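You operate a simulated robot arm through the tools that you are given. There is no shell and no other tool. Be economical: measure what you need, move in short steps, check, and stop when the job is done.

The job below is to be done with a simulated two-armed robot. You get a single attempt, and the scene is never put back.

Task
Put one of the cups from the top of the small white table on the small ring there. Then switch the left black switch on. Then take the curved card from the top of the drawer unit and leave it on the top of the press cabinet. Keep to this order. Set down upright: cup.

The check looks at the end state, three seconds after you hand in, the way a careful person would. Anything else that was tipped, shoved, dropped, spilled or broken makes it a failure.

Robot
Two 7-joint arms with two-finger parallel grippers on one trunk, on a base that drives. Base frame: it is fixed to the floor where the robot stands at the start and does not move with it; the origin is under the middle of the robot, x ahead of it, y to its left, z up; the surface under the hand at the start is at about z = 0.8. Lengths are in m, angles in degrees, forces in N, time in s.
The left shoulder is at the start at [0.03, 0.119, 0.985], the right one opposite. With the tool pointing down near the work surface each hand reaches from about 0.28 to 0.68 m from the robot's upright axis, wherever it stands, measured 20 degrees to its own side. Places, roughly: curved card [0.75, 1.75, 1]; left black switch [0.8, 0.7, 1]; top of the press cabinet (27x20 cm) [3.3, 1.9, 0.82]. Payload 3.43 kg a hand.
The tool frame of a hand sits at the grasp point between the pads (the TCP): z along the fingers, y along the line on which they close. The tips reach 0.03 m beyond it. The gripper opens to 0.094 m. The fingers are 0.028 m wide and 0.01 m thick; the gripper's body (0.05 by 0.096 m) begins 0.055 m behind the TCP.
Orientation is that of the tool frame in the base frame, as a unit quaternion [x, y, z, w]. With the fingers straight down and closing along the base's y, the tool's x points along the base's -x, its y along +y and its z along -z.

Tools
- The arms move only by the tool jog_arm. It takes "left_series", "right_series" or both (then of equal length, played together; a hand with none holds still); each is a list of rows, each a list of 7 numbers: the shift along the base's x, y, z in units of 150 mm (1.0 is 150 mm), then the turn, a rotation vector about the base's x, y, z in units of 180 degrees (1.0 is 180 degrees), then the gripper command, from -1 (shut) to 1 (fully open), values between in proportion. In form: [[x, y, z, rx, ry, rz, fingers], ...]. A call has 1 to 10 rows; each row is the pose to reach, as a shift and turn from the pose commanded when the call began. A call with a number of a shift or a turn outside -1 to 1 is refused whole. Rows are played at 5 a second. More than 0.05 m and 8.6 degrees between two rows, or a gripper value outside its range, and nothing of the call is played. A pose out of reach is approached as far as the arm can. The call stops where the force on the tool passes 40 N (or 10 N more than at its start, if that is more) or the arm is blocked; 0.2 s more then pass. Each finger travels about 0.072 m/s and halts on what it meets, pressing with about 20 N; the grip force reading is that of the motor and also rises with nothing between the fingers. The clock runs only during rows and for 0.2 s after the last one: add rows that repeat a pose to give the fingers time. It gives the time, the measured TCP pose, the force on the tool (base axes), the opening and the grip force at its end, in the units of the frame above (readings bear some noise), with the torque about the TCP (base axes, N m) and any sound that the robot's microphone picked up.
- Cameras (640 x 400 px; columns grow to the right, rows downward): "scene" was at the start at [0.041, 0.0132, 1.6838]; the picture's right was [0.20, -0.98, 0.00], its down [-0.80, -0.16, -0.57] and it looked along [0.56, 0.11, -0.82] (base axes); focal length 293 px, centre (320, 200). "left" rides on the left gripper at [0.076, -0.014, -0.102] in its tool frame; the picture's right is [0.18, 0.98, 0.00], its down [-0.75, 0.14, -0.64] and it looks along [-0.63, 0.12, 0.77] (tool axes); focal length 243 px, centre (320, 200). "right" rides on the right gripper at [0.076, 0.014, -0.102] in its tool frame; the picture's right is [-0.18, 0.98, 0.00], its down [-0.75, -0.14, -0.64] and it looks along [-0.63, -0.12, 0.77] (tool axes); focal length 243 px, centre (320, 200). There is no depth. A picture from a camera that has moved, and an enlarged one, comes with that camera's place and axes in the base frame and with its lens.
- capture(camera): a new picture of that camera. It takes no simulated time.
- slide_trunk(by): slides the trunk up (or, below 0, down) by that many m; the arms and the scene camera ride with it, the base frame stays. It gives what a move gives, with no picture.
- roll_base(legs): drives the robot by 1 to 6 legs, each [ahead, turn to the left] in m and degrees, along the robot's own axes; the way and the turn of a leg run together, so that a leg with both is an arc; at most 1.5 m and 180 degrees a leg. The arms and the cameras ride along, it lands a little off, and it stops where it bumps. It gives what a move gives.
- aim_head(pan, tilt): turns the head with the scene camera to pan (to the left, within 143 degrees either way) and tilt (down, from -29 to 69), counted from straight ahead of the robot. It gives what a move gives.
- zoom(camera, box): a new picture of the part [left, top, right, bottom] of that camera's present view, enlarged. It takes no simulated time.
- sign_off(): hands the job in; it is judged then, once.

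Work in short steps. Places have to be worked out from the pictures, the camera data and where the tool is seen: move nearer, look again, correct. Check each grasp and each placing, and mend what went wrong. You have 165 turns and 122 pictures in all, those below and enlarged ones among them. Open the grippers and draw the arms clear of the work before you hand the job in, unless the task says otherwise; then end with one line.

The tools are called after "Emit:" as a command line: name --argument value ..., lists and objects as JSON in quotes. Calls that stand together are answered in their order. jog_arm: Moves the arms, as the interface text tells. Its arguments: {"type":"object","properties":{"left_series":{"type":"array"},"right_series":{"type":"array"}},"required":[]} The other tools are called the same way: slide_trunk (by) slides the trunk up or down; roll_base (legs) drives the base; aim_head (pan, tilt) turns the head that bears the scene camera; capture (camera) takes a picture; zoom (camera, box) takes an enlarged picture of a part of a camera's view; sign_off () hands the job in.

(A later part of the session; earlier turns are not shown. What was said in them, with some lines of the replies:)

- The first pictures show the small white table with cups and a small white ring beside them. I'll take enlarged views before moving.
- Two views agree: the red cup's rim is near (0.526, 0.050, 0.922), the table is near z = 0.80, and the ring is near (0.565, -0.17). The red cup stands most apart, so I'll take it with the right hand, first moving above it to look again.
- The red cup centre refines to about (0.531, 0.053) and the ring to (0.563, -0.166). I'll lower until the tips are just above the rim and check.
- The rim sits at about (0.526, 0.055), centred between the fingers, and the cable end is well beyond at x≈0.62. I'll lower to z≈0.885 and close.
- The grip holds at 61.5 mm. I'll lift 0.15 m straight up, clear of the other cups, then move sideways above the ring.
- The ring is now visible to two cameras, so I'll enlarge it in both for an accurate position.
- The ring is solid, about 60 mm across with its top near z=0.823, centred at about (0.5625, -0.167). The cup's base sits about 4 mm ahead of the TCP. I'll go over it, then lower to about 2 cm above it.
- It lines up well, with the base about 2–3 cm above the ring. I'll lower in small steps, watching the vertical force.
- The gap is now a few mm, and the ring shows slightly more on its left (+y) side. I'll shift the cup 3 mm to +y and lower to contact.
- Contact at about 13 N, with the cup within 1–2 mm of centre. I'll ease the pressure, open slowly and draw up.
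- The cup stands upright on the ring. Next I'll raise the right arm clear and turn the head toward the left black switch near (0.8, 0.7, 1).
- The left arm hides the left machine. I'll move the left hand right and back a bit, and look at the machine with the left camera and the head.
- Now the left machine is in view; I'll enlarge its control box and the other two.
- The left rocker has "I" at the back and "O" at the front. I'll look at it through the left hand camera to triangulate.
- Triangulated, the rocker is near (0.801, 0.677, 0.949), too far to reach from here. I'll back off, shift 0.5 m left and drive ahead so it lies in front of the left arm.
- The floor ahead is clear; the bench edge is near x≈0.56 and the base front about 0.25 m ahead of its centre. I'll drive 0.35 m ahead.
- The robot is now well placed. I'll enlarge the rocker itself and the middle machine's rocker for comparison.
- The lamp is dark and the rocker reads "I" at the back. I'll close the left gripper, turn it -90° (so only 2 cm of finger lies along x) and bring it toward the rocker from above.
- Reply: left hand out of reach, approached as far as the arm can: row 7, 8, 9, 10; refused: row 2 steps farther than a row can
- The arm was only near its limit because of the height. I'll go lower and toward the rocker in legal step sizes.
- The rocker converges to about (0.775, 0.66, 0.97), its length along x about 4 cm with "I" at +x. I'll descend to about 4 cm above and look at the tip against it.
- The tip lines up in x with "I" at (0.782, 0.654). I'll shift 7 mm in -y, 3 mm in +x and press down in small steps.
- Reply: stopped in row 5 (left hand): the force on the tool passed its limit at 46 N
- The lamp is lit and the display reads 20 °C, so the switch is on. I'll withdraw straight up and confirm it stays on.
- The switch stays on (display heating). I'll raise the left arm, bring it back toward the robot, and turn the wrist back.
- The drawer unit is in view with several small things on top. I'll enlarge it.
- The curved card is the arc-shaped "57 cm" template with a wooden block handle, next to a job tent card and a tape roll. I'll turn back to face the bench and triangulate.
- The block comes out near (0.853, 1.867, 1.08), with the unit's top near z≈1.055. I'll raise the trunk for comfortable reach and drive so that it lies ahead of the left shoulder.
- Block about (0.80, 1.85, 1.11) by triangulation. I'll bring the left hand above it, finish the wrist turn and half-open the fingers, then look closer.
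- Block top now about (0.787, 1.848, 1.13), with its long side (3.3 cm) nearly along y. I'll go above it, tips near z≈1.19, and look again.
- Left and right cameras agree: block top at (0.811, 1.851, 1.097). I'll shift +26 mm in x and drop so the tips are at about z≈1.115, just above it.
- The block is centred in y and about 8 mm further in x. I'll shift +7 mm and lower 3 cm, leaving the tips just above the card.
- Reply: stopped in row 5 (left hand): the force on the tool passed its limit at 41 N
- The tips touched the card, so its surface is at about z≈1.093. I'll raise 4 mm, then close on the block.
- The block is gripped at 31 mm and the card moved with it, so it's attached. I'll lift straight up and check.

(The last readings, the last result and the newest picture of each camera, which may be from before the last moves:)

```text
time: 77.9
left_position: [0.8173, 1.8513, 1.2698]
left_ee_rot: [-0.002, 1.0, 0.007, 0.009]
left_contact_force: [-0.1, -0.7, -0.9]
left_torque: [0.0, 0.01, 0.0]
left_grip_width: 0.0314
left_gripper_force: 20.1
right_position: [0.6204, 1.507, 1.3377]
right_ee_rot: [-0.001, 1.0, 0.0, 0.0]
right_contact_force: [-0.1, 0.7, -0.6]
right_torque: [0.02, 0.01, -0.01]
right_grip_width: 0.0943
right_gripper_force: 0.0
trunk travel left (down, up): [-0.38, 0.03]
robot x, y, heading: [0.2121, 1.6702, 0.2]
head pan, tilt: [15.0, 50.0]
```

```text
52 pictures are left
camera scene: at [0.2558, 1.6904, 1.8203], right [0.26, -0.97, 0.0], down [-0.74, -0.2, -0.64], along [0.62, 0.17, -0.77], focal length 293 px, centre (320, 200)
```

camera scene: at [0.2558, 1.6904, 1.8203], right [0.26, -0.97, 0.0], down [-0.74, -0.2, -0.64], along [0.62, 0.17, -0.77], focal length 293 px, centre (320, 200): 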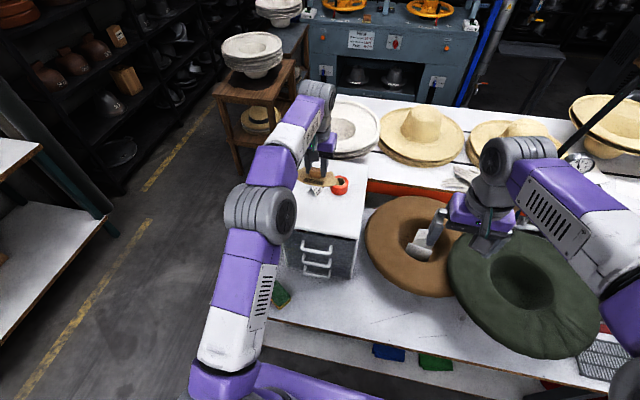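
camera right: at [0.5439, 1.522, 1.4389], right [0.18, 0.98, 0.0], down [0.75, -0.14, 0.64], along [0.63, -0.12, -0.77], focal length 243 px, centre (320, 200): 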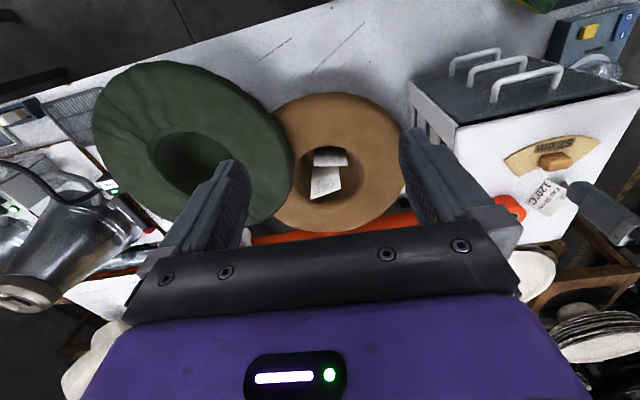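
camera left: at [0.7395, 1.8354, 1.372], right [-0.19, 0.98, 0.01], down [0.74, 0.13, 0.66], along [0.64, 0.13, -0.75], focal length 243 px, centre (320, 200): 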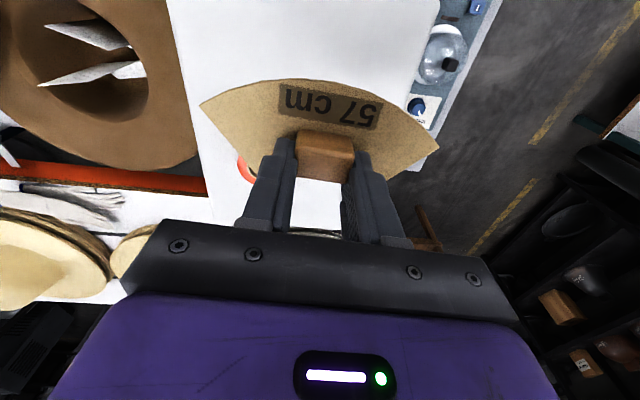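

The card is held and nothing else moved. Before driving, I'll scan for a route to the press (near x≈3.2): left, ahead and right.

Emit:
aim_head --pan 25 --tilt 22

Emit:
capture --camera "scene"

Emit:
aim_head --pan -35 --tilt 22

Emit:
capture --camera "scene"

```text
time: 78.9
left_position: [0.8172, 1.8524, 1.2696]
left_ee_rot: [-0.002, 1.0, 0.008, 0.008]
left_contact_force: [0.4, 0.1, 0.5]
left_torque: [0.0, 0.0, -0.01]
left_grip_width: 0.0308
left_gripper_force: 20.1
right_position: [0.6199, 1.5079, 1.3361]
right_ee_rot: [0.0, 1.0, 0.0, 0.0]
right_contact_force: [-0.6, 0.6, -0.6]
right_torque: [0.02, -0.02, 0.01]
right_grip_width: 0.0941
right_gripper_force: 0.1
trunk travel left (down, up): [-0.38, 0.03]
robot x, y, heading: [0.211, 1.6714, 0.0]
head pan, tilt: [25.0, 22.0]
```

```text
51 pictures are left
camera scene: at [0.2657, 1.7099, 1.8626], right [0.42, -0.91, 0.0], down [-0.34, -0.16, -0.93], along [0.84, 0.39, -0.38], focal length 293 px, centre (320, 200)
```

scene: 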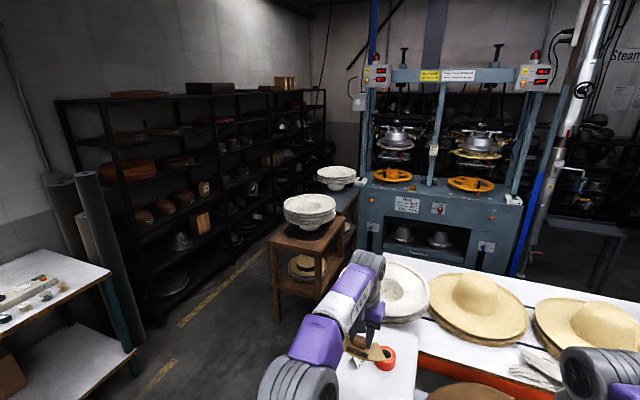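

```text
time: 80.2
left_position: [0.8177, 1.852, 1.2695]
left_ee_rot: [-0.002, 1.0, 0.008, 0.007]
left_contact_force: [0.0, -0.1, -0.4]
left_torque: [0.01, 0.0, 0.0]
left_grip_width: 0.0311
left_gripper_force: 20.0
right_position: [0.6194, 1.5078, 1.3385]
right_ee_rot: [-0.001, 1.0, 0.0, 0.0]
right_contact_force: [0.1, 0.3, 0.0]
right_torque: [-0.03, -0.03, 0.03]
right_grip_width: 0.0943
right_gripper_force: 0.1
trunk travel left (down, up): [-0.38, 0.03]
robot x, y, heading: [0.2074, 1.6713, 0.2]
head pan, tilt: [-35.0, 22.0]
```

```text
50 pictures are left
camera scene: at [0.2577, 1.6175, 1.8627], right [-0.57, -0.82, 0.0], down [-0.31, 0.21, -0.93], along [0.76, -0.53, -0.37], focal length 293 px, centre (320, 200)
```

scene: 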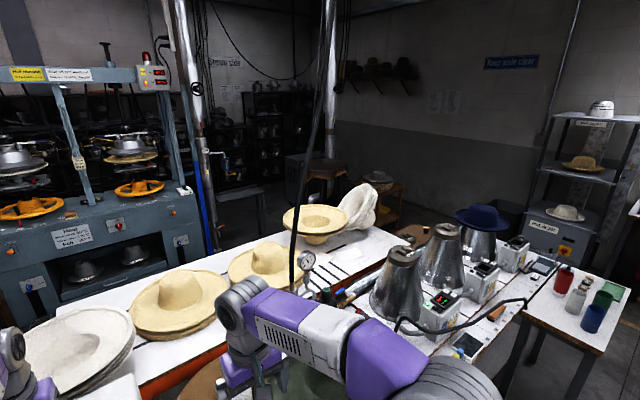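

The left side is blocked by the stand and table beside the press. The right side looks open, around the bench ends and into the aisle before the press. I'll back away, tuck the arms, turn right and drive part-way.

Emit:
roll_base --legs '[[-0.4, 0]]'

Emit:
jog_arm --left_series '[[-0.25, 0, 0.05, 0, 0, 0, -0.8], [-0.5, 0, 0.1, 0, 0, 0, -0.8], [-0.75, 0, 0.15, 0, 0, 0, -0.8], [-1, 0, 0.2, 0, 0, 0, -0.8], [-1, 0, 0.3, 0, 0, 0, -0.8]]'

Emit:
roll_base --legs '[[0, -90], [1.4, 0]]'

Emit:
aim_head --pan 15 --tilt 30

Emit:
capture --camera "scene"

```text
time: 82.7
left_position: [0.4175, 1.8496, 1.2688]
left_ee_rot: [0.0, 1.0, 0.008, 0.008]
left_contact_force: [0.4, -1.6, -1.3]
left_torque: [-0.01, -0.02, -0.01]
left_grip_width: 0.031
left_gripper_force: 19.9
right_position: [0.2186, 1.5059, 1.338]
right_ee_rot: [0.003, 1.0, 0.001, 0.0]
right_contact_force: [0.3, 0.1, -0.8]
right_torque: [-0.02, 0.01, -0.01]
right_grip_width: 0.094
right_gripper_force: 0.1
trunk travel left (down, up): [-0.38, 0.03]
robot x, y, heading: [-0.1929, 1.6737, -0.1]
head pan, tilt: [-35.0, 22.0]
```

```text
time: 83.9
left_position: [0.2682, 1.8489, 1.3143]
left_ee_rot: [0.0, 1.0, 0.008, 0.007]
left_contact_force: [0.9, -0.2, -0.9]
left_torque: [0.0, 0.04, 0.0]
left_grip_width: 0.031
left_gripper_force: 20.2
right_position: [0.2186, 1.5063, 1.3371]
right_ee_rot: [0.001, 1.0, 0.0, 0.0]
right_contact_force: [-0.7, 0.0, 1.0]
right_torque: [-0.01, 0.01, 0.02]
right_grip_width: 0.0942
right_gripper_force: 0.0
trunk travel left (down, up): [-0.38, 0.03]
robot x, y, heading: [-0.1926, 1.671, -0.3]
head pan, tilt: [-35.0, 22.0]
```

```text
time: 94.8
left_position: [-0.043, -0.211, 1.3129]
left_ee_rot: [0.711, 0.703, 0.0, 0.011]
left_contact_force: [-0.2, 0.5, 0.3]
left_torque: [0.02, 0.0, 0.03]
left_grip_width: 0.0307
left_gripper_force: 19.7
right_position: [-0.3858, -0.1571, 1.3373]
right_ee_rot: [0.712, 0.702, 0.0, 0.0]
right_contact_force: [0.8, 0.7, -0.6]
right_torque: [-0.03, 0.01, 0.03]
right_grip_width: 0.0939
right_gripper_force: 0.0
trunk travel left (down, up): [-0.38, 0.03]
robot x, y, heading: [-0.2141, 0.2517, -90.9]
head pan, tilt: [-35.0, 22.0]
```

```text
time: 96.0
left_position: [-0.0417, -0.21, 1.3132]
left_ee_rot: [0.711, 0.703, 0.001, 0.011]
left_contact_force: [-0.1, 0.1, -0.4]
left_torque: [0.0, 0.02, -0.02]
left_grip_width: 0.0311
left_gripper_force: 19.9
right_position: [-0.386, -0.1564, 1.3365]
right_ee_rot: [0.712, 0.702, 0.0, 0.0]
right_contact_force: [-1.4, 0.0, -0.4]
right_torque: [-0.01, -0.03, 0.02]
right_grip_width: 0.0943
right_gripper_force: 0.0
trunk travel left (down, up): [-0.38, 0.03]
robot x, y, heading: [-0.2134, 0.2504, -90.8]
head pan, tilt: [15.0, 30.0]
```

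```text
49 pictures are left
camera scene: at [-0.1918, 0.1908, 1.8499], right [-0.97, -0.24, 0.0], down [-0.12, 0.48, -0.87], along [0.21, -0.84, -0.5], focal length 293 px, centre (320, 200)
```

scene: 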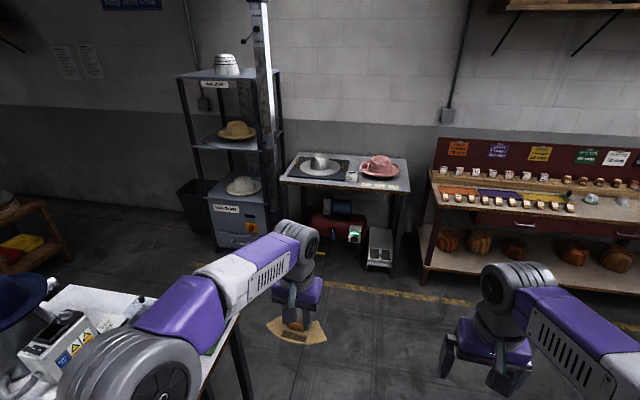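

The floor is clear: the wall furniture stays beyond y≈-1.75. I'll drive on to y≈-1.1, turn left and advance 1.4 m, then look again.

Emit:
roll_base --legs '[[1.35, 0], [0, 90.8], [1.4, 0]]'

Emit:
aim_head --pan 20 --tilt 30

Emit:
capture --camera "scene"

```text
time: 113.2
left_position: [1.6196, -0.8844, 1.3141]
left_ee_rot: [-0.014, 1.0, 0.007, 0.008]
left_contact_force: [-0.4, -0.2, -0.4]
left_torque: [0.0, -0.01, -0.01]
left_grip_width: 0.031
left_gripper_force: 19.7
right_position: [1.5788, -1.2297, 1.337]
right_ee_rot: [-0.011, 1.0, 0.0, 0.0]
right_contact_force: [-0.3, 0.6, 0.5]
right_torque: [-0.02, 0.06, -0.02]
right_grip_width: 0.094
right_gripper_force: 0.1
trunk travel left (down, up): [-0.38, 0.03]
robot x, y, heading: [1.1661, -1.0755, 1.1]
head pan, tilt: [15.0, 30.0]
```

```text
time: 113.9
left_position: [1.6207, -0.8845, 1.3134]
left_ee_rot: [-0.013, 1.0, 0.007, 0.009]
left_contact_force: [0.4, 0.5, -0.4]
left_torque: [0.03, 0.02, -0.02]
left_grip_width: 0.0308
left_gripper_force: 20.3
right_position: [1.5799, -1.2303, 1.338]
right_ee_rot: [-0.012, 1.0, -0.001, 0.0]
right_contact_force: [0.0, -0.1, -0.2]
right_torque: [0.01, 0.03, -0.03]
right_grip_width: 0.094
right_gripper_force: 0.1
trunk travel left (down, up): [-0.38, 0.03]
robot x, y, heading: [1.1692, -1.0732, 1.4]
head pan, tilt: [20.0, 30.0]
```

```text
48 pictures are left
camera scene: at [1.2222, -1.0431, 1.8499], right [0.36, -0.93, 0.0], down [-0.47, -0.18, -0.87], along [0.81, 0.31, -0.5], focal length 293 px, centre (320, 200)
```

scene: 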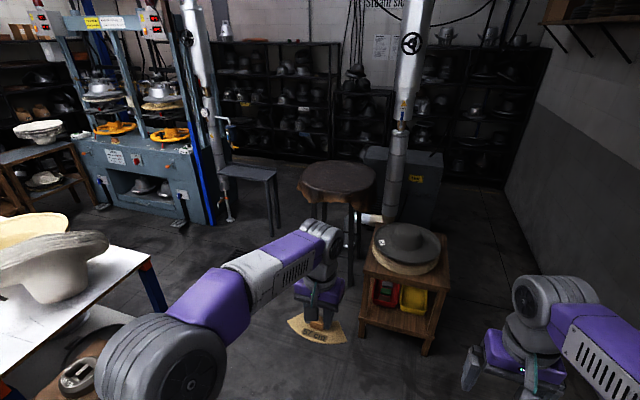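

The passage is clear: bench corner (1.95, 0.15), stand from (2.58, -0.82), press front at x≈3.15. I'll go ahead 0.4 m, then diagonally to about (2.56, -0.08), and turn to face along the aisle.

Emit:
roll_base --legs '[[0.4, 0], [0, 43.6], [1.4, 0], [0, 45]]'

Emit:
aim_head --pan -15 --tilt 32

Emit:
capture --camera "scene"

```text
time: 127.0
left_position: [2.3702, 0.385, 1.3138]
left_ee_rot: [0.71, -0.704, -0.012, 0.0]
left_contact_force: [0.0, -0.7, -0.2]
left_torque: [-0.01, 0.0, 0.0]
left_grip_width: 0.0311
left_gripper_force: 20.2
right_position: [2.7123, 0.3385, 1.338]
right_ee_rot: [0.709, -0.705, 0.0, 0.0]
right_contact_force: [-0.6, -0.6, 0.3]
right_torque: [0.0, 0.02, 0.01]
right_grip_width: 0.0941
right_gripper_force: 0.0
trunk travel left (down, up): [-0.38, 0.03]
robot x, y, heading: [2.5488, -0.0736, 89.9]
head pan, tilt: [20.0, 30.0]
```

```text
time: 128.0
left_position: [2.3689, 0.3862, 1.3133]
left_ee_rot: [0.71, -0.704, -0.01, 0.0]
left_contact_force: [-0.1, 0.0, -0.2]
left_torque: [-0.02, 0.01, -0.04]
left_grip_width: 0.0312
left_gripper_force: 20.2
right_position: [2.7135, 0.3374, 1.338]
right_ee_rot: [0.708, -0.706, 0.0, -0.001]
right_contact_force: [-0.1, -0.6, -0.4]
right_torque: [0.02, -0.02, 0.02]
right_grip_width: 0.094
right_gripper_force: 0.1
trunk travel left (down, up): [-0.38, 0.03]
robot x, y, heading: [2.5462, -0.0672, 90.2]
head pan, tilt: [-15.0, 32.0]
```

```text
47 pictures are left
camera scene: at [2.5727, -0.0157, 1.8467], right [0.97, -0.26, 0.0], down [-0.14, -0.51, -0.85], along [0.22, 0.82, -0.53], focal length 293 px, centre (320, 200)
```

scene: 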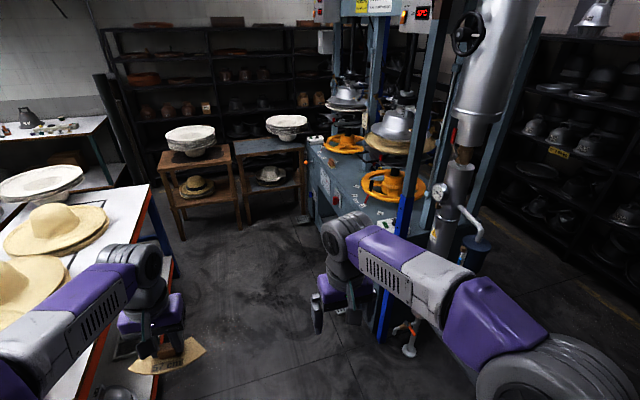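

The aisle is clear and the press top is visible with its two orange wheels. I'll drive 1.4 m ahead along the aisle and look at the press top.

Emit:
roll_base --legs '[[1.4, 0]]'

Emit:
aim_head --pan -55 --tilt 45

Emit:
capture --camera "scene"

```text
time: 135.0
left_position: [2.3656, 1.7902, 1.3132]
left_ee_rot: [0.709, -0.705, -0.012, 0.0]
left_contact_force: [-0.5, -0.1, -0.4]
left_torque: [0.01, 0.01, 0.04]
left_grip_width: 0.0309
left_gripper_force: 19.9
right_position: [2.7101, 1.7429, 1.3384]
right_ee_rot: [0.708, -0.706, 0.001, 0.0]
right_contact_force: [-0.3, 0.2, -0.5]
right_torque: [0.02, 0.03, 0.05]
right_grip_width: 0.0941
right_gripper_force: 0.0
trunk travel left (down, up): [-0.38, 0.03]
robot x, y, heading: [2.5436, 1.3343, 90.1]
head pan, tilt: [-15.0, 32.0]
```

```text
time: 136.1
left_position: [2.366, 1.7906, 1.3122]
left_ee_rot: [0.709, -0.705, -0.011, 0.001]
left_contact_force: [-0.2, 0.5, 0.8]
left_torque: [0.0, 0.04, -0.02]
left_grip_width: 0.031
left_gripper_force: 19.8
right_position: [2.7087, 1.7416, 1.3385]
right_ee_rot: [0.708, -0.706, 0.0, 0.0]
right_contact_force: [-0.1, -0.5, -0.4]
right_torque: [-0.01, -0.01, -0.02]
right_grip_width: 0.0939
right_gripper_force: 0.0
trunk travel left (down, up): [-0.38, 0.03]
robot x, y, heading: [2.5494, 1.3383, 90.5]
head pan, tilt: [-55.0, 45.0]
```

```text
46 pictures are left
camera scene: at [2.6128, 1.3497, 1.8273], right [0.58, -0.82, 0.0], down [-0.58, -0.41, -0.71], along [0.58, 0.41, -0.71], focal length 293 px, centre (320, 200)
```

scene: 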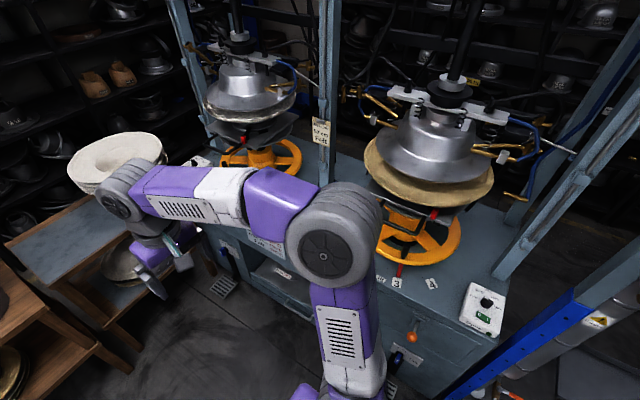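

I need to face the press. I'll drive 0.38 m further and turn right to heading 0 — hands are above 1.3 m and stay within x≈3.0.

Emit:
roll_base --legs '[[0.38, 0], [0, -90.3]]'

Emit:
aim_head --pan 5 --tilt 50

Emit:
capture --camera "scene"

Emit:
capture --camera "right"

```text
time: 142.3
left_position: [3.0066, 1.8854, 1.313]
left_ee_rot: [0.009, 1.0, 0.008, 0.007]
left_contact_force: [0.4, -0.5, -1.0]
left_torque: [0.01, -0.02, -0.02]
left_grip_width: 0.0311
left_gripper_force: 19.9
right_position: [2.95, 1.5439, 1.337]
right_ee_rot: [0.01, 1.0, 0.0, 0.0]
right_contact_force: [-0.5, 0.5, -0.6]
right_torque: [0.01, 0.01, 0.0]
right_grip_width: 0.094
right_gripper_force: 0.1
trunk travel left (down, up): [-0.38, 0.03]
robot x, y, heading: [2.5419, 1.7178, -1.2]
head pan, tilt: [-55.0, 45.0]
```

```text
time: 143.6
left_position: [3.006, 1.8839, 1.3151]
left_ee_rot: [0.009, 1.0, 0.009, 0.008]
left_contact_force: [-1.0, 0.2, 0.1]
left_torque: [0.0, -0.01, -0.01]
left_grip_width: 0.0313
left_gripper_force: 20.3
right_position: [2.9507, 1.5432, 1.3366]
right_ee_rot: [0.011, 1.0, 0.001, 0.001]
right_contact_force: [0.5, 0.5, -0.4]
right_torque: [-0.04, 0.01, 0.05]
right_grip_width: 0.0944
right_gripper_force: 0.0
trunk travel left (down, up): [-0.38, 0.03]
robot x, y, heading: [2.5443, 1.7156, -1.1]
head pan, tilt: [5.0, 50.0]
```

```text
45 pictures are left
camera scene: at [2.5925, 1.7207, 1.8203], right [0.07, -1.0, 0.0], down [-0.76, -0.05, -0.64], along [0.64, 0.04, -0.77], focal length 293 px, centre (320, 200)
```

scene: 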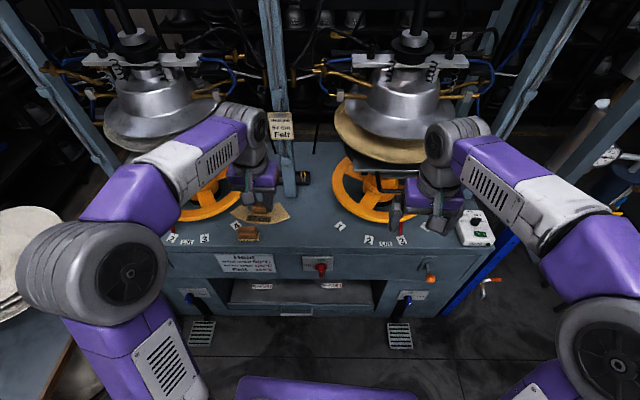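

```text
44 pictures are left
camera right: at [2.8749, 1.5592, 1.4388], right [0.2, 0.98, 0.0], down [0.75, -0.16, 0.64], along [0.63, -0.13, -0.77], focal length 243 px, centre (320, 200)
```

right: 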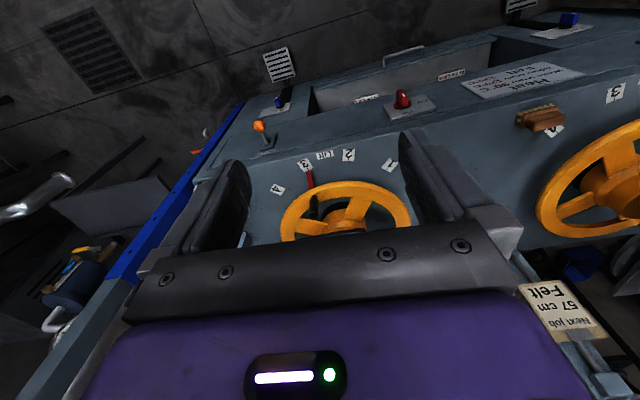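

The free area between the wheels (beside the brush) is roughly x 3.2–3.4, y 1.73–2.0; I'll aim the card at about (3.31, 1.86). I'll retract the right arm a bit, drive 0.2 m ahead (between the pedals) and lower the trunk.

Emit:
jog_arm --right_series '[[-0.3, -0.1, 0, 0, 0, 0, 1], [-0.6, -0.2, 0, 0, 0, 0, 1]]'

Emit:
roll_base --legs '[[0.2, 1.1]]'

Emit:
slide_trunk --by -0.13

Emit:
capture --camera "scene"

Emit:
capture --camera "right"

Emit:
capture --camera "left"

```text
time: 144.2
left_position: [3.0042, 1.8844, 1.3152]
left_ee_rot: [0.008, 1.0, 0.007, 0.009]
left_contact_force: [-0.3, 0.9, 0.0]
left_torque: [-0.04, -0.02, 0.0]
left_grip_width: 0.0313
left_gripper_force: 19.8
right_position: [2.8584, 1.5123, 1.3375]
right_ee_rot: [0.011, 1.0, 0.0, 0.001]
right_contact_force: [0.3, 0.8, -0.6]
right_torque: [0.0, -0.03, -0.04]
right_grip_width: 0.094
right_gripper_force: 0.1
trunk travel left (down, up): [-0.38, 0.03]
robot x, y, heading: [2.5461, 1.7147, -1.2]
head pan, tilt: [5.0, 50.0]
```

```text
time: 145.8
left_position: [3.2021, 1.8927, 1.3138]
left_ee_rot: [-0.001, 1.0, 0.007, 0.008]
left_contact_force: [0.5, 0.1, -0.2]
left_torque: [-0.01, -0.02, 0.02]
left_grip_width: 0.0309
left_gripper_force: 19.7
right_position: [3.064, 1.5157, 1.3377]
right_ee_rot: [0.001, 1.0, -0.001, 0.001]
right_contact_force: [0.4, 0.6, -0.2]
right_torque: [0.0, 0.03, -0.01]
right_grip_width: 0.0943
right_gripper_force: 0.0
trunk travel left (down, up): [-0.38, 0.03]
robot x, y, heading: [2.7457, 1.7172, -0.1]
head pan, tilt: [5.0, 50.0]
```

```text
time: 147.4
left_position: [3.2017, 1.8915, 1.1831]
left_ee_rot: [-0.001, 1.0, 0.008, 0.008]
left_contact_force: [0.0, -0.1, -1.1]
left_torque: [0.0, -0.04, 0.01]
left_grip_width: 0.0308
left_gripper_force: 20.5
right_position: [3.0634, 1.5157, 1.2072]
right_ee_rot: [0.001, 1.0, 0.0, 0.0]
right_contact_force: [-0.1, -1.0, -0.1]
right_torque: [-0.01, -0.02, 0.01]
right_grip_width: 0.094
right_gripper_force: 0.1
trunk travel left (down, up): [-0.25, 0.16]
robot x, y, heading: [2.7442, 1.7146, -0.1]
head pan, tilt: [5.0, 50.0]
```

```text
43 pictures are left
camera scene: at [2.7913, 1.7194, 1.6905], right [0.09, -1.0, 0.0], down [-0.76, -0.07, -0.64], along [0.64, 0.05, -0.77], focal length 293 px, centre (320, 200)
```

scene: 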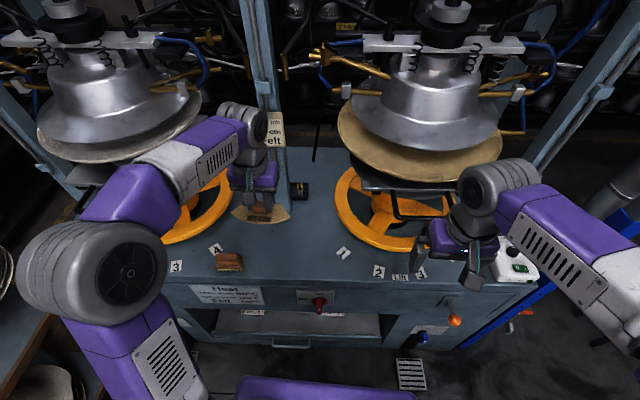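

```text
42 pictures are left
camera right: at [2.9872, 1.5313, 1.3092], right [0.19, 0.98, 0.0], down [0.75, -0.14, 0.64], along [0.63, -0.12, -0.77], focal length 243 px, centre (320, 200)
```

right: 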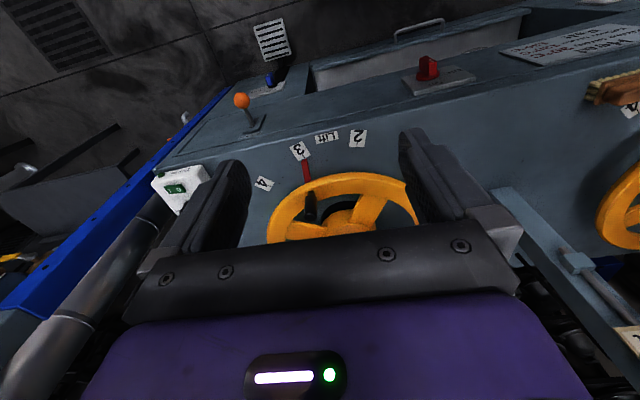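

```text
41 pictures are left
camera left: at [3.1235, 1.8757, 1.2866], right [-0.19, 0.98, 0.01], down [0.74, 0.13, 0.66], along [0.64, 0.13, -0.75], focal length 243 px, centre (320, 200)
```

left: 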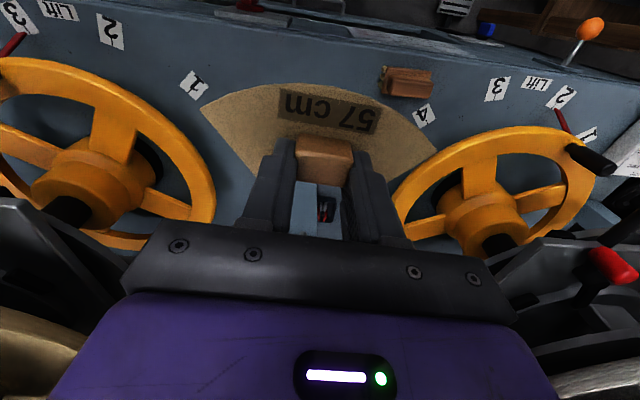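

The free patch is confirmed: wheel edges at y≈1.72 and 2.11, brush from y≈2.01. I'll move the card above (3.305, 1.868) and down to about TCP z≈0.94.

Emit:
jog_arm --left_series '[[0.3, -0.08, 0, 0, 0, 0, -0.8], [0.6, -0.157, 0, 0, 0, 0, -0.8], [0.69, -0.157, -0.25, 0, 0, 0, -0.8], [0.69, -0.157, -0.5, 0, 0, 0, -0.8], [0.69, -0.157, -0.75, 0, 0, 0, -0.8], [0.69, -0.157, -1, 0, 0, 0, -0.8], [0.69, -0.157, -1, 0, 0, 0, -0.8]]'

Emit:
jog_arm --left_series '[[0, 0, -0.3, 0, 0, 0, -0.8], [0, 0, -0.6, 0, 0, 0, -0.8], [0, 0, -0.6, 0, 0, 0, -0.8]]'

Emit:
capture --camera "left"

Emit:
zoom --camera "scene" --box '[170, 110, 370, 290]'

```text
time: 149.0
left_position: [3.3019, 1.867, 1.0337]
left_ee_rot: [-0.001, 1.0, 0.008, 0.009]
left_contact_force: [-0.5, 1.3, 0.0]
left_torque: [-0.01, -0.01, 0.0]
left_grip_width: 0.0309
left_gripper_force: 20.1
right_position: [3.0638, 1.5158, 1.2075]
right_ee_rot: [0.001, 1.0, 0.0, 0.001]
right_contact_force: [-0.6, 0.6, -0.3]
right_torque: [0.03, 0.01, -0.03]
right_grip_width: 0.0941
right_gripper_force: 0.0
trunk travel left (down, up): [-0.25, 0.16]
robot x, y, heading: [2.7433, 1.7103, 0.2]
head pan, tilt: [5.0, 50.0]
```

```text
time: 149.8
left_position: [3.3054, 1.8667, 0.944]
left_ee_rot: [-0.001, 1.0, 0.007, 0.009]
left_contact_force: [-0.3, 0.8, -0.3]
left_torque: [0.01, 0.0, 0.01]
left_grip_width: 0.031
left_gripper_force: 20.1
right_position: [3.0633, 1.5157, 1.2081]
right_ee_rot: [0.001, 1.0, 0.0, 0.001]
right_contact_force: [-0.4, 1.0, -0.6]
right_torque: [0.0, -0.01, 0.04]
right_grip_width: 0.0938
right_gripper_force: 0.0
trunk travel left (down, up): [-0.25, 0.16]
robot x, y, heading: [2.7427, 1.7113, -0.0]
head pan, tilt: [5.0, 50.0]
```

```text
40 pictures are left
camera left: at [3.2271, 1.8497, 1.0469], right [-0.19, 0.98, 0.01], down [0.74, 0.13, 0.66], along [0.64, 0.13, -0.75], focal length 243 px, centre (320, 200)
```

left: 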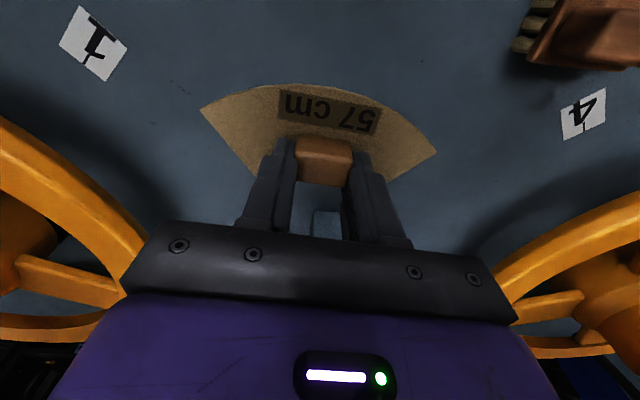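

```text
2.22 times, centred on (270, 200) of scene
camera zoom: at [2.7908, 1.7194, 1.6904], right [0.09, -1.0, 0.0], down [-0.76, -0.07, -0.64], along [0.64, 0.05, -0.77], focal length 650 px, centre (431, 200)
```

zoom: 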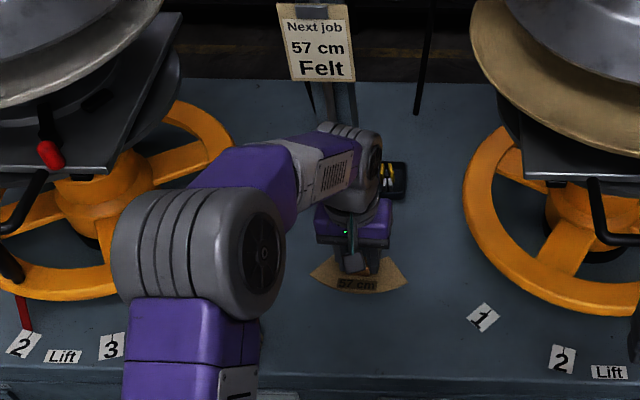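

All clear around the card, with the forearm well above the left wheel. I'll lower to about z≈0.866 and check force.

Emit:
jog_arm --left_series '[[0, 0, -0.2, 0, 0, 0, -0.8], [0, 0, -0.4, 0, 0, 0, -0.8], [0, 0, -0.5, 0, 0, 0, -0.8], [0, 0, -0.53, 0, 0, 0, -0.8], [0, 0, -0.53, 0, 0, 0, -0.8]]'

Emit:
capture --camera "left"

Emit:
zoom --camera "right" --box '[480, 60, 640, 260]'

```text
time: 151.0
left_position: [3.3047, 1.8674, 0.8652]
left_ee_rot: [-0.001, 1.0, 0.008, 0.008]
left_contact_force: [0.3, -0.1, 0.5]
left_torque: [0.03, -0.02, 0.01]
left_grip_width: 0.0308
left_gripper_force: 20.3
right_position: [3.0629, 1.5161, 1.2078]
right_ee_rot: [0.001, 1.0, 0.0, 0.001]
right_contact_force: [-0.3, -0.3, -0.7]
right_torque: [0.0, 0.0, 0.01]
right_grip_width: 0.094
right_gripper_force: 0.1
trunk travel left (down, up): [-0.25, 0.16]
robot x, y, heading: [2.7398, 1.7128, -0.0]
head pan, tilt: [5.0, 50.0]
```

```text
38 pictures are left
camera left: at [3.2269, 1.8512, 0.9668], right [-0.19, 0.98, 0.01], down [0.74, 0.13, 0.66], along [0.64, 0.13, -0.75], focal length 243 px, centre (320, 200)
```

left: 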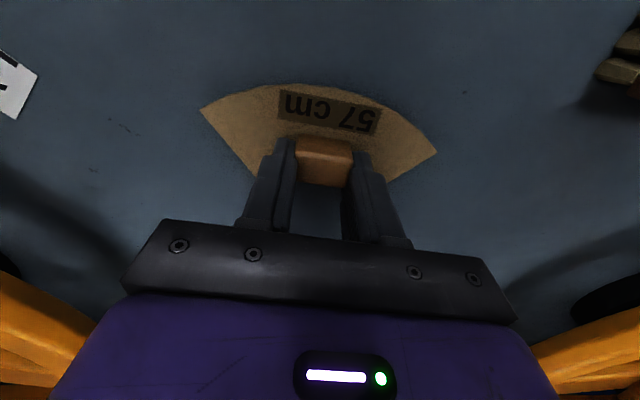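

```text
2.00 times, centred on (560, 160) of right
camera zoom: at [2.9872, 1.5313, 1.309], right [0.19, 0.98, 0.0], down [0.75, -0.14, 0.64], along [0.63, -0.12, -0.77], focal length 485 px, centre (-160, 280)
```

zoom: 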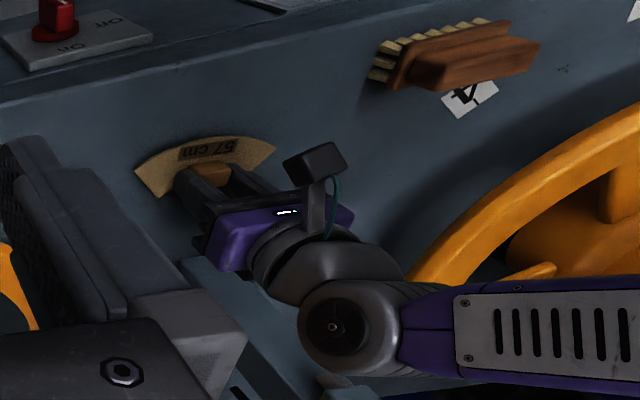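

No contact yet and all is clear. I'll lower in 3 mm steps toward contact.

Emit:
jog_arm --left_series '[[0, 0, -0.02, 0, 0, 0, -0.8], [0, 0, -0.04, 0, 0, 0, -0.8], [0, 0, -0.055, 0, 0, 0, -0.8], [0, 0, -0.055, 0, 0, 0, -0.8]]'

Emit:
zoom --camera "left" --box '[180, 60, 460, 230]'

```text
time: 152.0
left_position: [3.3038, 1.8675, 0.8561]
left_ee_rot: [-0.001, 1.0, 0.007, 0.008]
left_contact_force: [-0.5, -0.9, -0.1]
left_torque: [0.01, -0.01, -0.04]
left_grip_width: 0.0313
left_gripper_force: 19.8
right_position: [3.0622, 1.5168, 1.2083]
right_ee_rot: [0.001, 1.0, 0.0, 0.001]
right_contact_force: [0.0, 0.5, -0.1]
right_torque: [-0.02, 0.0, 0.0]
right_grip_width: 0.0939
right_gripper_force: 0.0
trunk travel left (down, up): [-0.25, 0.16]
robot x, y, heading: [2.7457, 1.7112, -0.2]
head pan, tilt: [5.0, 50.0]
```

```text
2.29 times, centred on (320, 145) of left
camera zoom: at [3.2272, 1.852, 0.9588], right [-0.19, 0.98, 0.01], down [0.74, 0.13, 0.66], along [0.64, 0.13, -0.75], focal length 555 px, centre (320, 326)
```

zoom: 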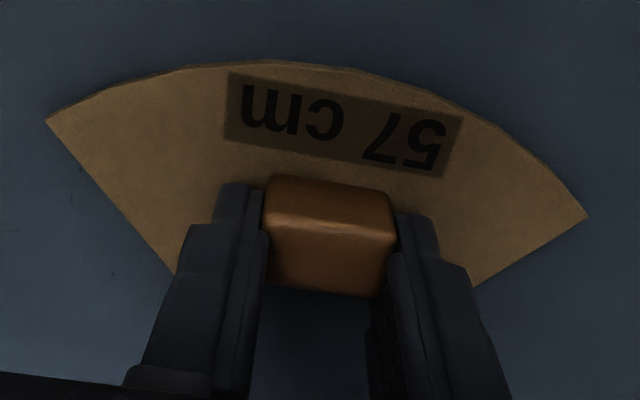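

Still no force, but it is close. I'll continue down 9 mm in 1.5 mm steps.

Emit:
jog_arm --left_series '[[0, 0, -0.01, 0, 0, 0, -0.8], [0, 0, -0.02, 0, 0, 0, -0.8], [0, 0, -0.03, 0, 0, 0, -0.8], [0, 0, -0.03, 0, 0, 0, -0.8]]'

```text
time: 153.0
left_position: [3.3048, 1.8686, 0.8542]
left_ee_rot: [-0.002, 1.0, 0.008, 0.01]
left_contact_force: [-1.1, 1.6, 22.4]
left_torque: [-0.29, 0.32, -0.06]
left_grip_width: 0.0314
left_gripper_force: 20.3
right_position: [3.0618, 1.5153, 1.2086]
right_ee_rot: [0.0, 1.0, 0.0, 0.0]
right_contact_force: [0.3, -0.4, -0.5]
right_torque: [0.01, -0.02, 0.01]
right_grip_width: 0.094
right_gripper_force: 0.1
trunk travel left (down, up): [-0.25, 0.16]
robot x, y, heading: [2.7421, 1.7114, -0.1]
head pan, tilt: [5.0, 50.0]
```

Contact at 22 N, so the card is on the surface. I'll ease up 2 mm, open to about 7 cm and rise straight up.

Emit:
jog_arm --left_series '[[0, 0, 0.012, 0, 0, 0, -0.8], [0, 0, 0.015, 0, 0, 0, -0.2], [0, 0, 0.015, 0, 0, 0, 0.2], [0, 0, 0.015, 0, 0, 0, 0.5], [0, 0, 0.015, 0, 0, 0, 0.5], [0, 0, 0.25, 0, 0, 0, 0.5], [0, 0, 0.55, 0, 0, 0, 0.5], [0, 0, 0.85, 0, 0, 0, 0.5], [0, 0, 1, 0, 0, 0, 0.5]]'

Emit:
capture --camera "left"

Emit:
capture --camera "scene"

```text
time: 155.0
left_position: [3.3048, 1.8682, 1.002]
left_ee_rot: [-0.002, 1.0, 0.008, 0.008]
left_contact_force: [0.0, 0.1, 0.3]
left_torque: [0.0, 0.0, 0.02]
left_grip_width: 0.0705
left_gripper_force: 0.1
right_position: [3.0619, 1.5154, 1.2074]
right_ee_rot: [0.0, 1.0, 0.001, 0.001]
right_contact_force: [-0.2, -0.5, 0.3]
right_torque: [-0.03, -0.02, 0.01]
right_grip_width: 0.094
right_gripper_force: 0.2
trunk travel left (down, up): [-0.25, 0.16]
robot x, y, heading: [2.7431, 1.7174, -0.2]
head pan, tilt: [5.0, 50.0]
```

```text
35 pictures are left
camera left: at [3.2266, 1.851, 1.1046], right [-0.19, 0.98, 0.01], down [0.74, 0.13, 0.66], along [0.64, 0.13, -0.75], focal length 243 px, centre (320, 200)
```

left: 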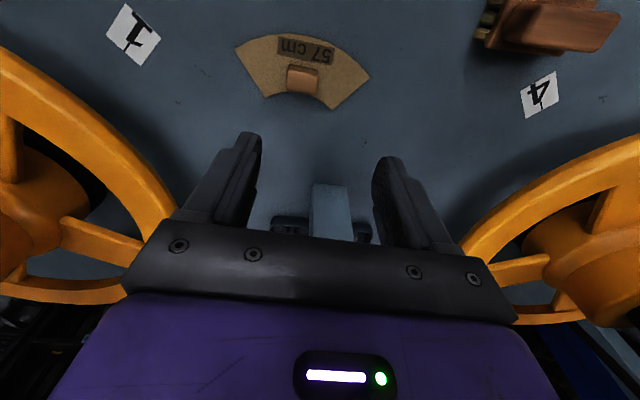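

```text
34 pictures are left
camera scene: at [2.7911, 1.7193, 1.6903], right [0.09, -1.0, 0.0], down [-0.76, -0.07, -0.64], along [0.64, 0.05, -0.77], focal length 293 px, centre (320, 200)
```

scene: 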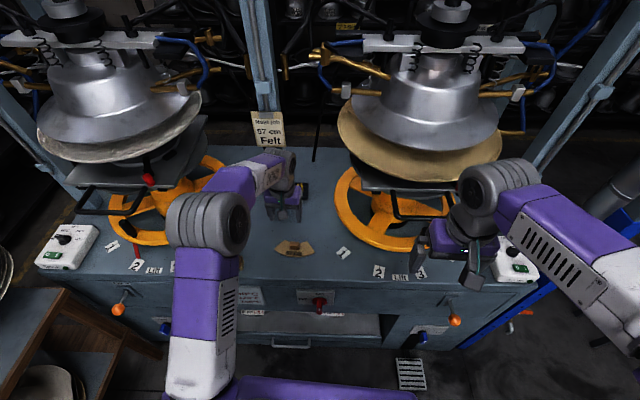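

The card lies flat on the press cabinet top, clear of everything. I'll withdraw the left arm, back the base off a little, and glance back at the cup.

Emit:
jog_arm --left_series '[[0, 0, 0.3, 0, 0, 0, 1], [0, 0, 0.6, 0, 0, 0, 1], [-0.1, 0, 0.9, 0, 0, 0, 1], [-0.4, 0, 1, 0, 0, 0, 1], [-0.7, 0, 1, 0, 0, 0, 1], [-1, 0, 1, 0, 0, 0, 1], [-1, 0, 1, 0, 0, 0, 1]]'

Emit:
roll_base --legs '[[-0.15, 0]]'

Emit:
zoom --camera "scene" --box '[180, 120, 400, 260]'

Emit:
aim_head --pan -138 --tilt 15

Emit:
capture --camera "scene"

```text
time: 156.6
left_position: [3.1561, 1.8673, 1.1524]
left_ee_rot: [-0.001, 1.0, 0.008, 0.007]
left_contact_force: [0.4, -0.2, 0.1]
left_torque: [-0.02, 0.03, 0.04]
left_grip_width: 0.0942
left_gripper_force: 0.0
right_position: [3.0656, 1.5155, 1.2072]
right_ee_rot: [0.001, 1.0, 0.0, 0.0]
right_contact_force: [0.6, 0.2, -0.4]
right_torque: [0.01, 0.01, -0.01]
right_grip_width: 0.094
right_gripper_force: 0.0
trunk travel left (down, up): [-0.25, 0.16]
robot x, y, heading: [2.7453, 1.717, -0.1]
head pan, tilt: [5.0, 50.0]
```

```text
time: 158.0
left_position: [3.0049, 1.8674, 1.1524]
left_ee_rot: [0.0, 1.0, 0.008, 0.009]
left_contact_force: [-0.9, -1.0, 0.3]
left_torque: [-0.03, -0.02, 0.04]
left_grip_width: 0.0938
left_gripper_force: 0.1
right_position: [2.9135, 1.5166, 1.2067]
right_ee_rot: [0.001, 1.0, 0.0, 0.0]
right_contact_force: [-0.8, 0.4, 0.7]
right_torque: [-0.01, -0.01, -0.01]
right_grip_width: 0.0937
right_gripper_force: 0.1
trunk travel left (down, up): [-0.25, 0.16]
robot x, y, heading: [2.5968, 1.7146, 0.0]
head pan, tilt: [5.0, 50.0]
```

```text
2.86 times, centred on (290, 190) of scene
camera zoom: at [2.6408, 1.7197, 1.6904], right [0.08, -1.0, 0.0], down [-0.76, -0.07, -0.64], along [0.64, 0.05, -0.77], focal length 836 px, centre (406, 229)
```

zoom: 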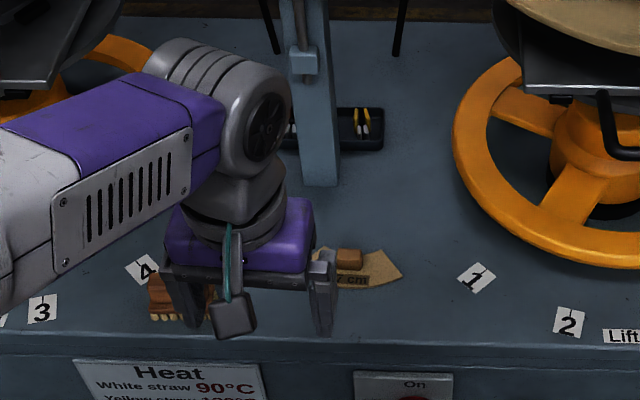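

```text
time: 160.2
left_position: [3.006, 1.8683, 1.153]
left_ee_rot: [0.0, 1.0, 0.007, 0.009]
left_contact_force: [-0.1, 0.0, -0.4]
left_torque: [-0.01, -0.01, 0.0]
left_grip_width: 0.0939
left_gripper_force: 0.1
right_position: [2.9153, 1.5156, 1.2079]
right_ee_rot: [0.001, 1.0, 0.001, 0.0]
right_contact_force: [0.4, -0.7, -1.0]
right_torque: [0.02, 0.03, -0.02]
right_grip_width: 0.094
right_gripper_force: 0.0
trunk travel left (down, up): [-0.25, 0.16]
robot x, y, heading: [2.5922, 1.7133, 0.1]
head pan, tilt: [-138.0, 15.0]
```

```text
32 pictures are left
camera scene: at [2.4958, 1.6507, 1.7441], right [-0.67, 0.74, 0.0], down [0.19, 0.17, -0.97], along [-0.72, -0.65, -0.26], focal length 293 px, centre (320, 200)
```

scene: 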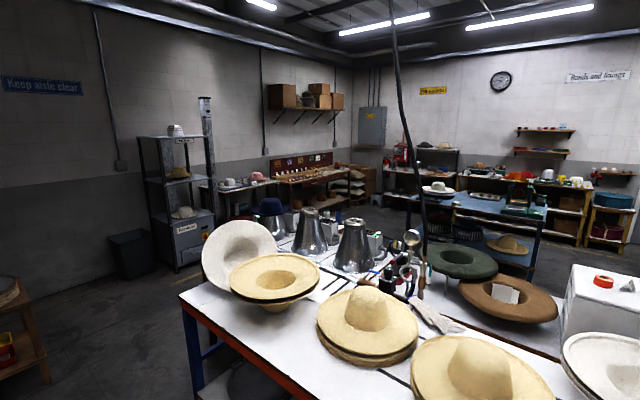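

The card lies where it was put, the grippers are open and clear, and the scene looks undisturbed. I'm handing in.

Emit:
sign_off

```text
The job is handed in.
```

I finished all three parts in order: the red cup is upright on the ring, the left black switch is on (its display was heating up), and the curved card is flat on the press cabinet. I couldn't see the cup from the press for a last look.
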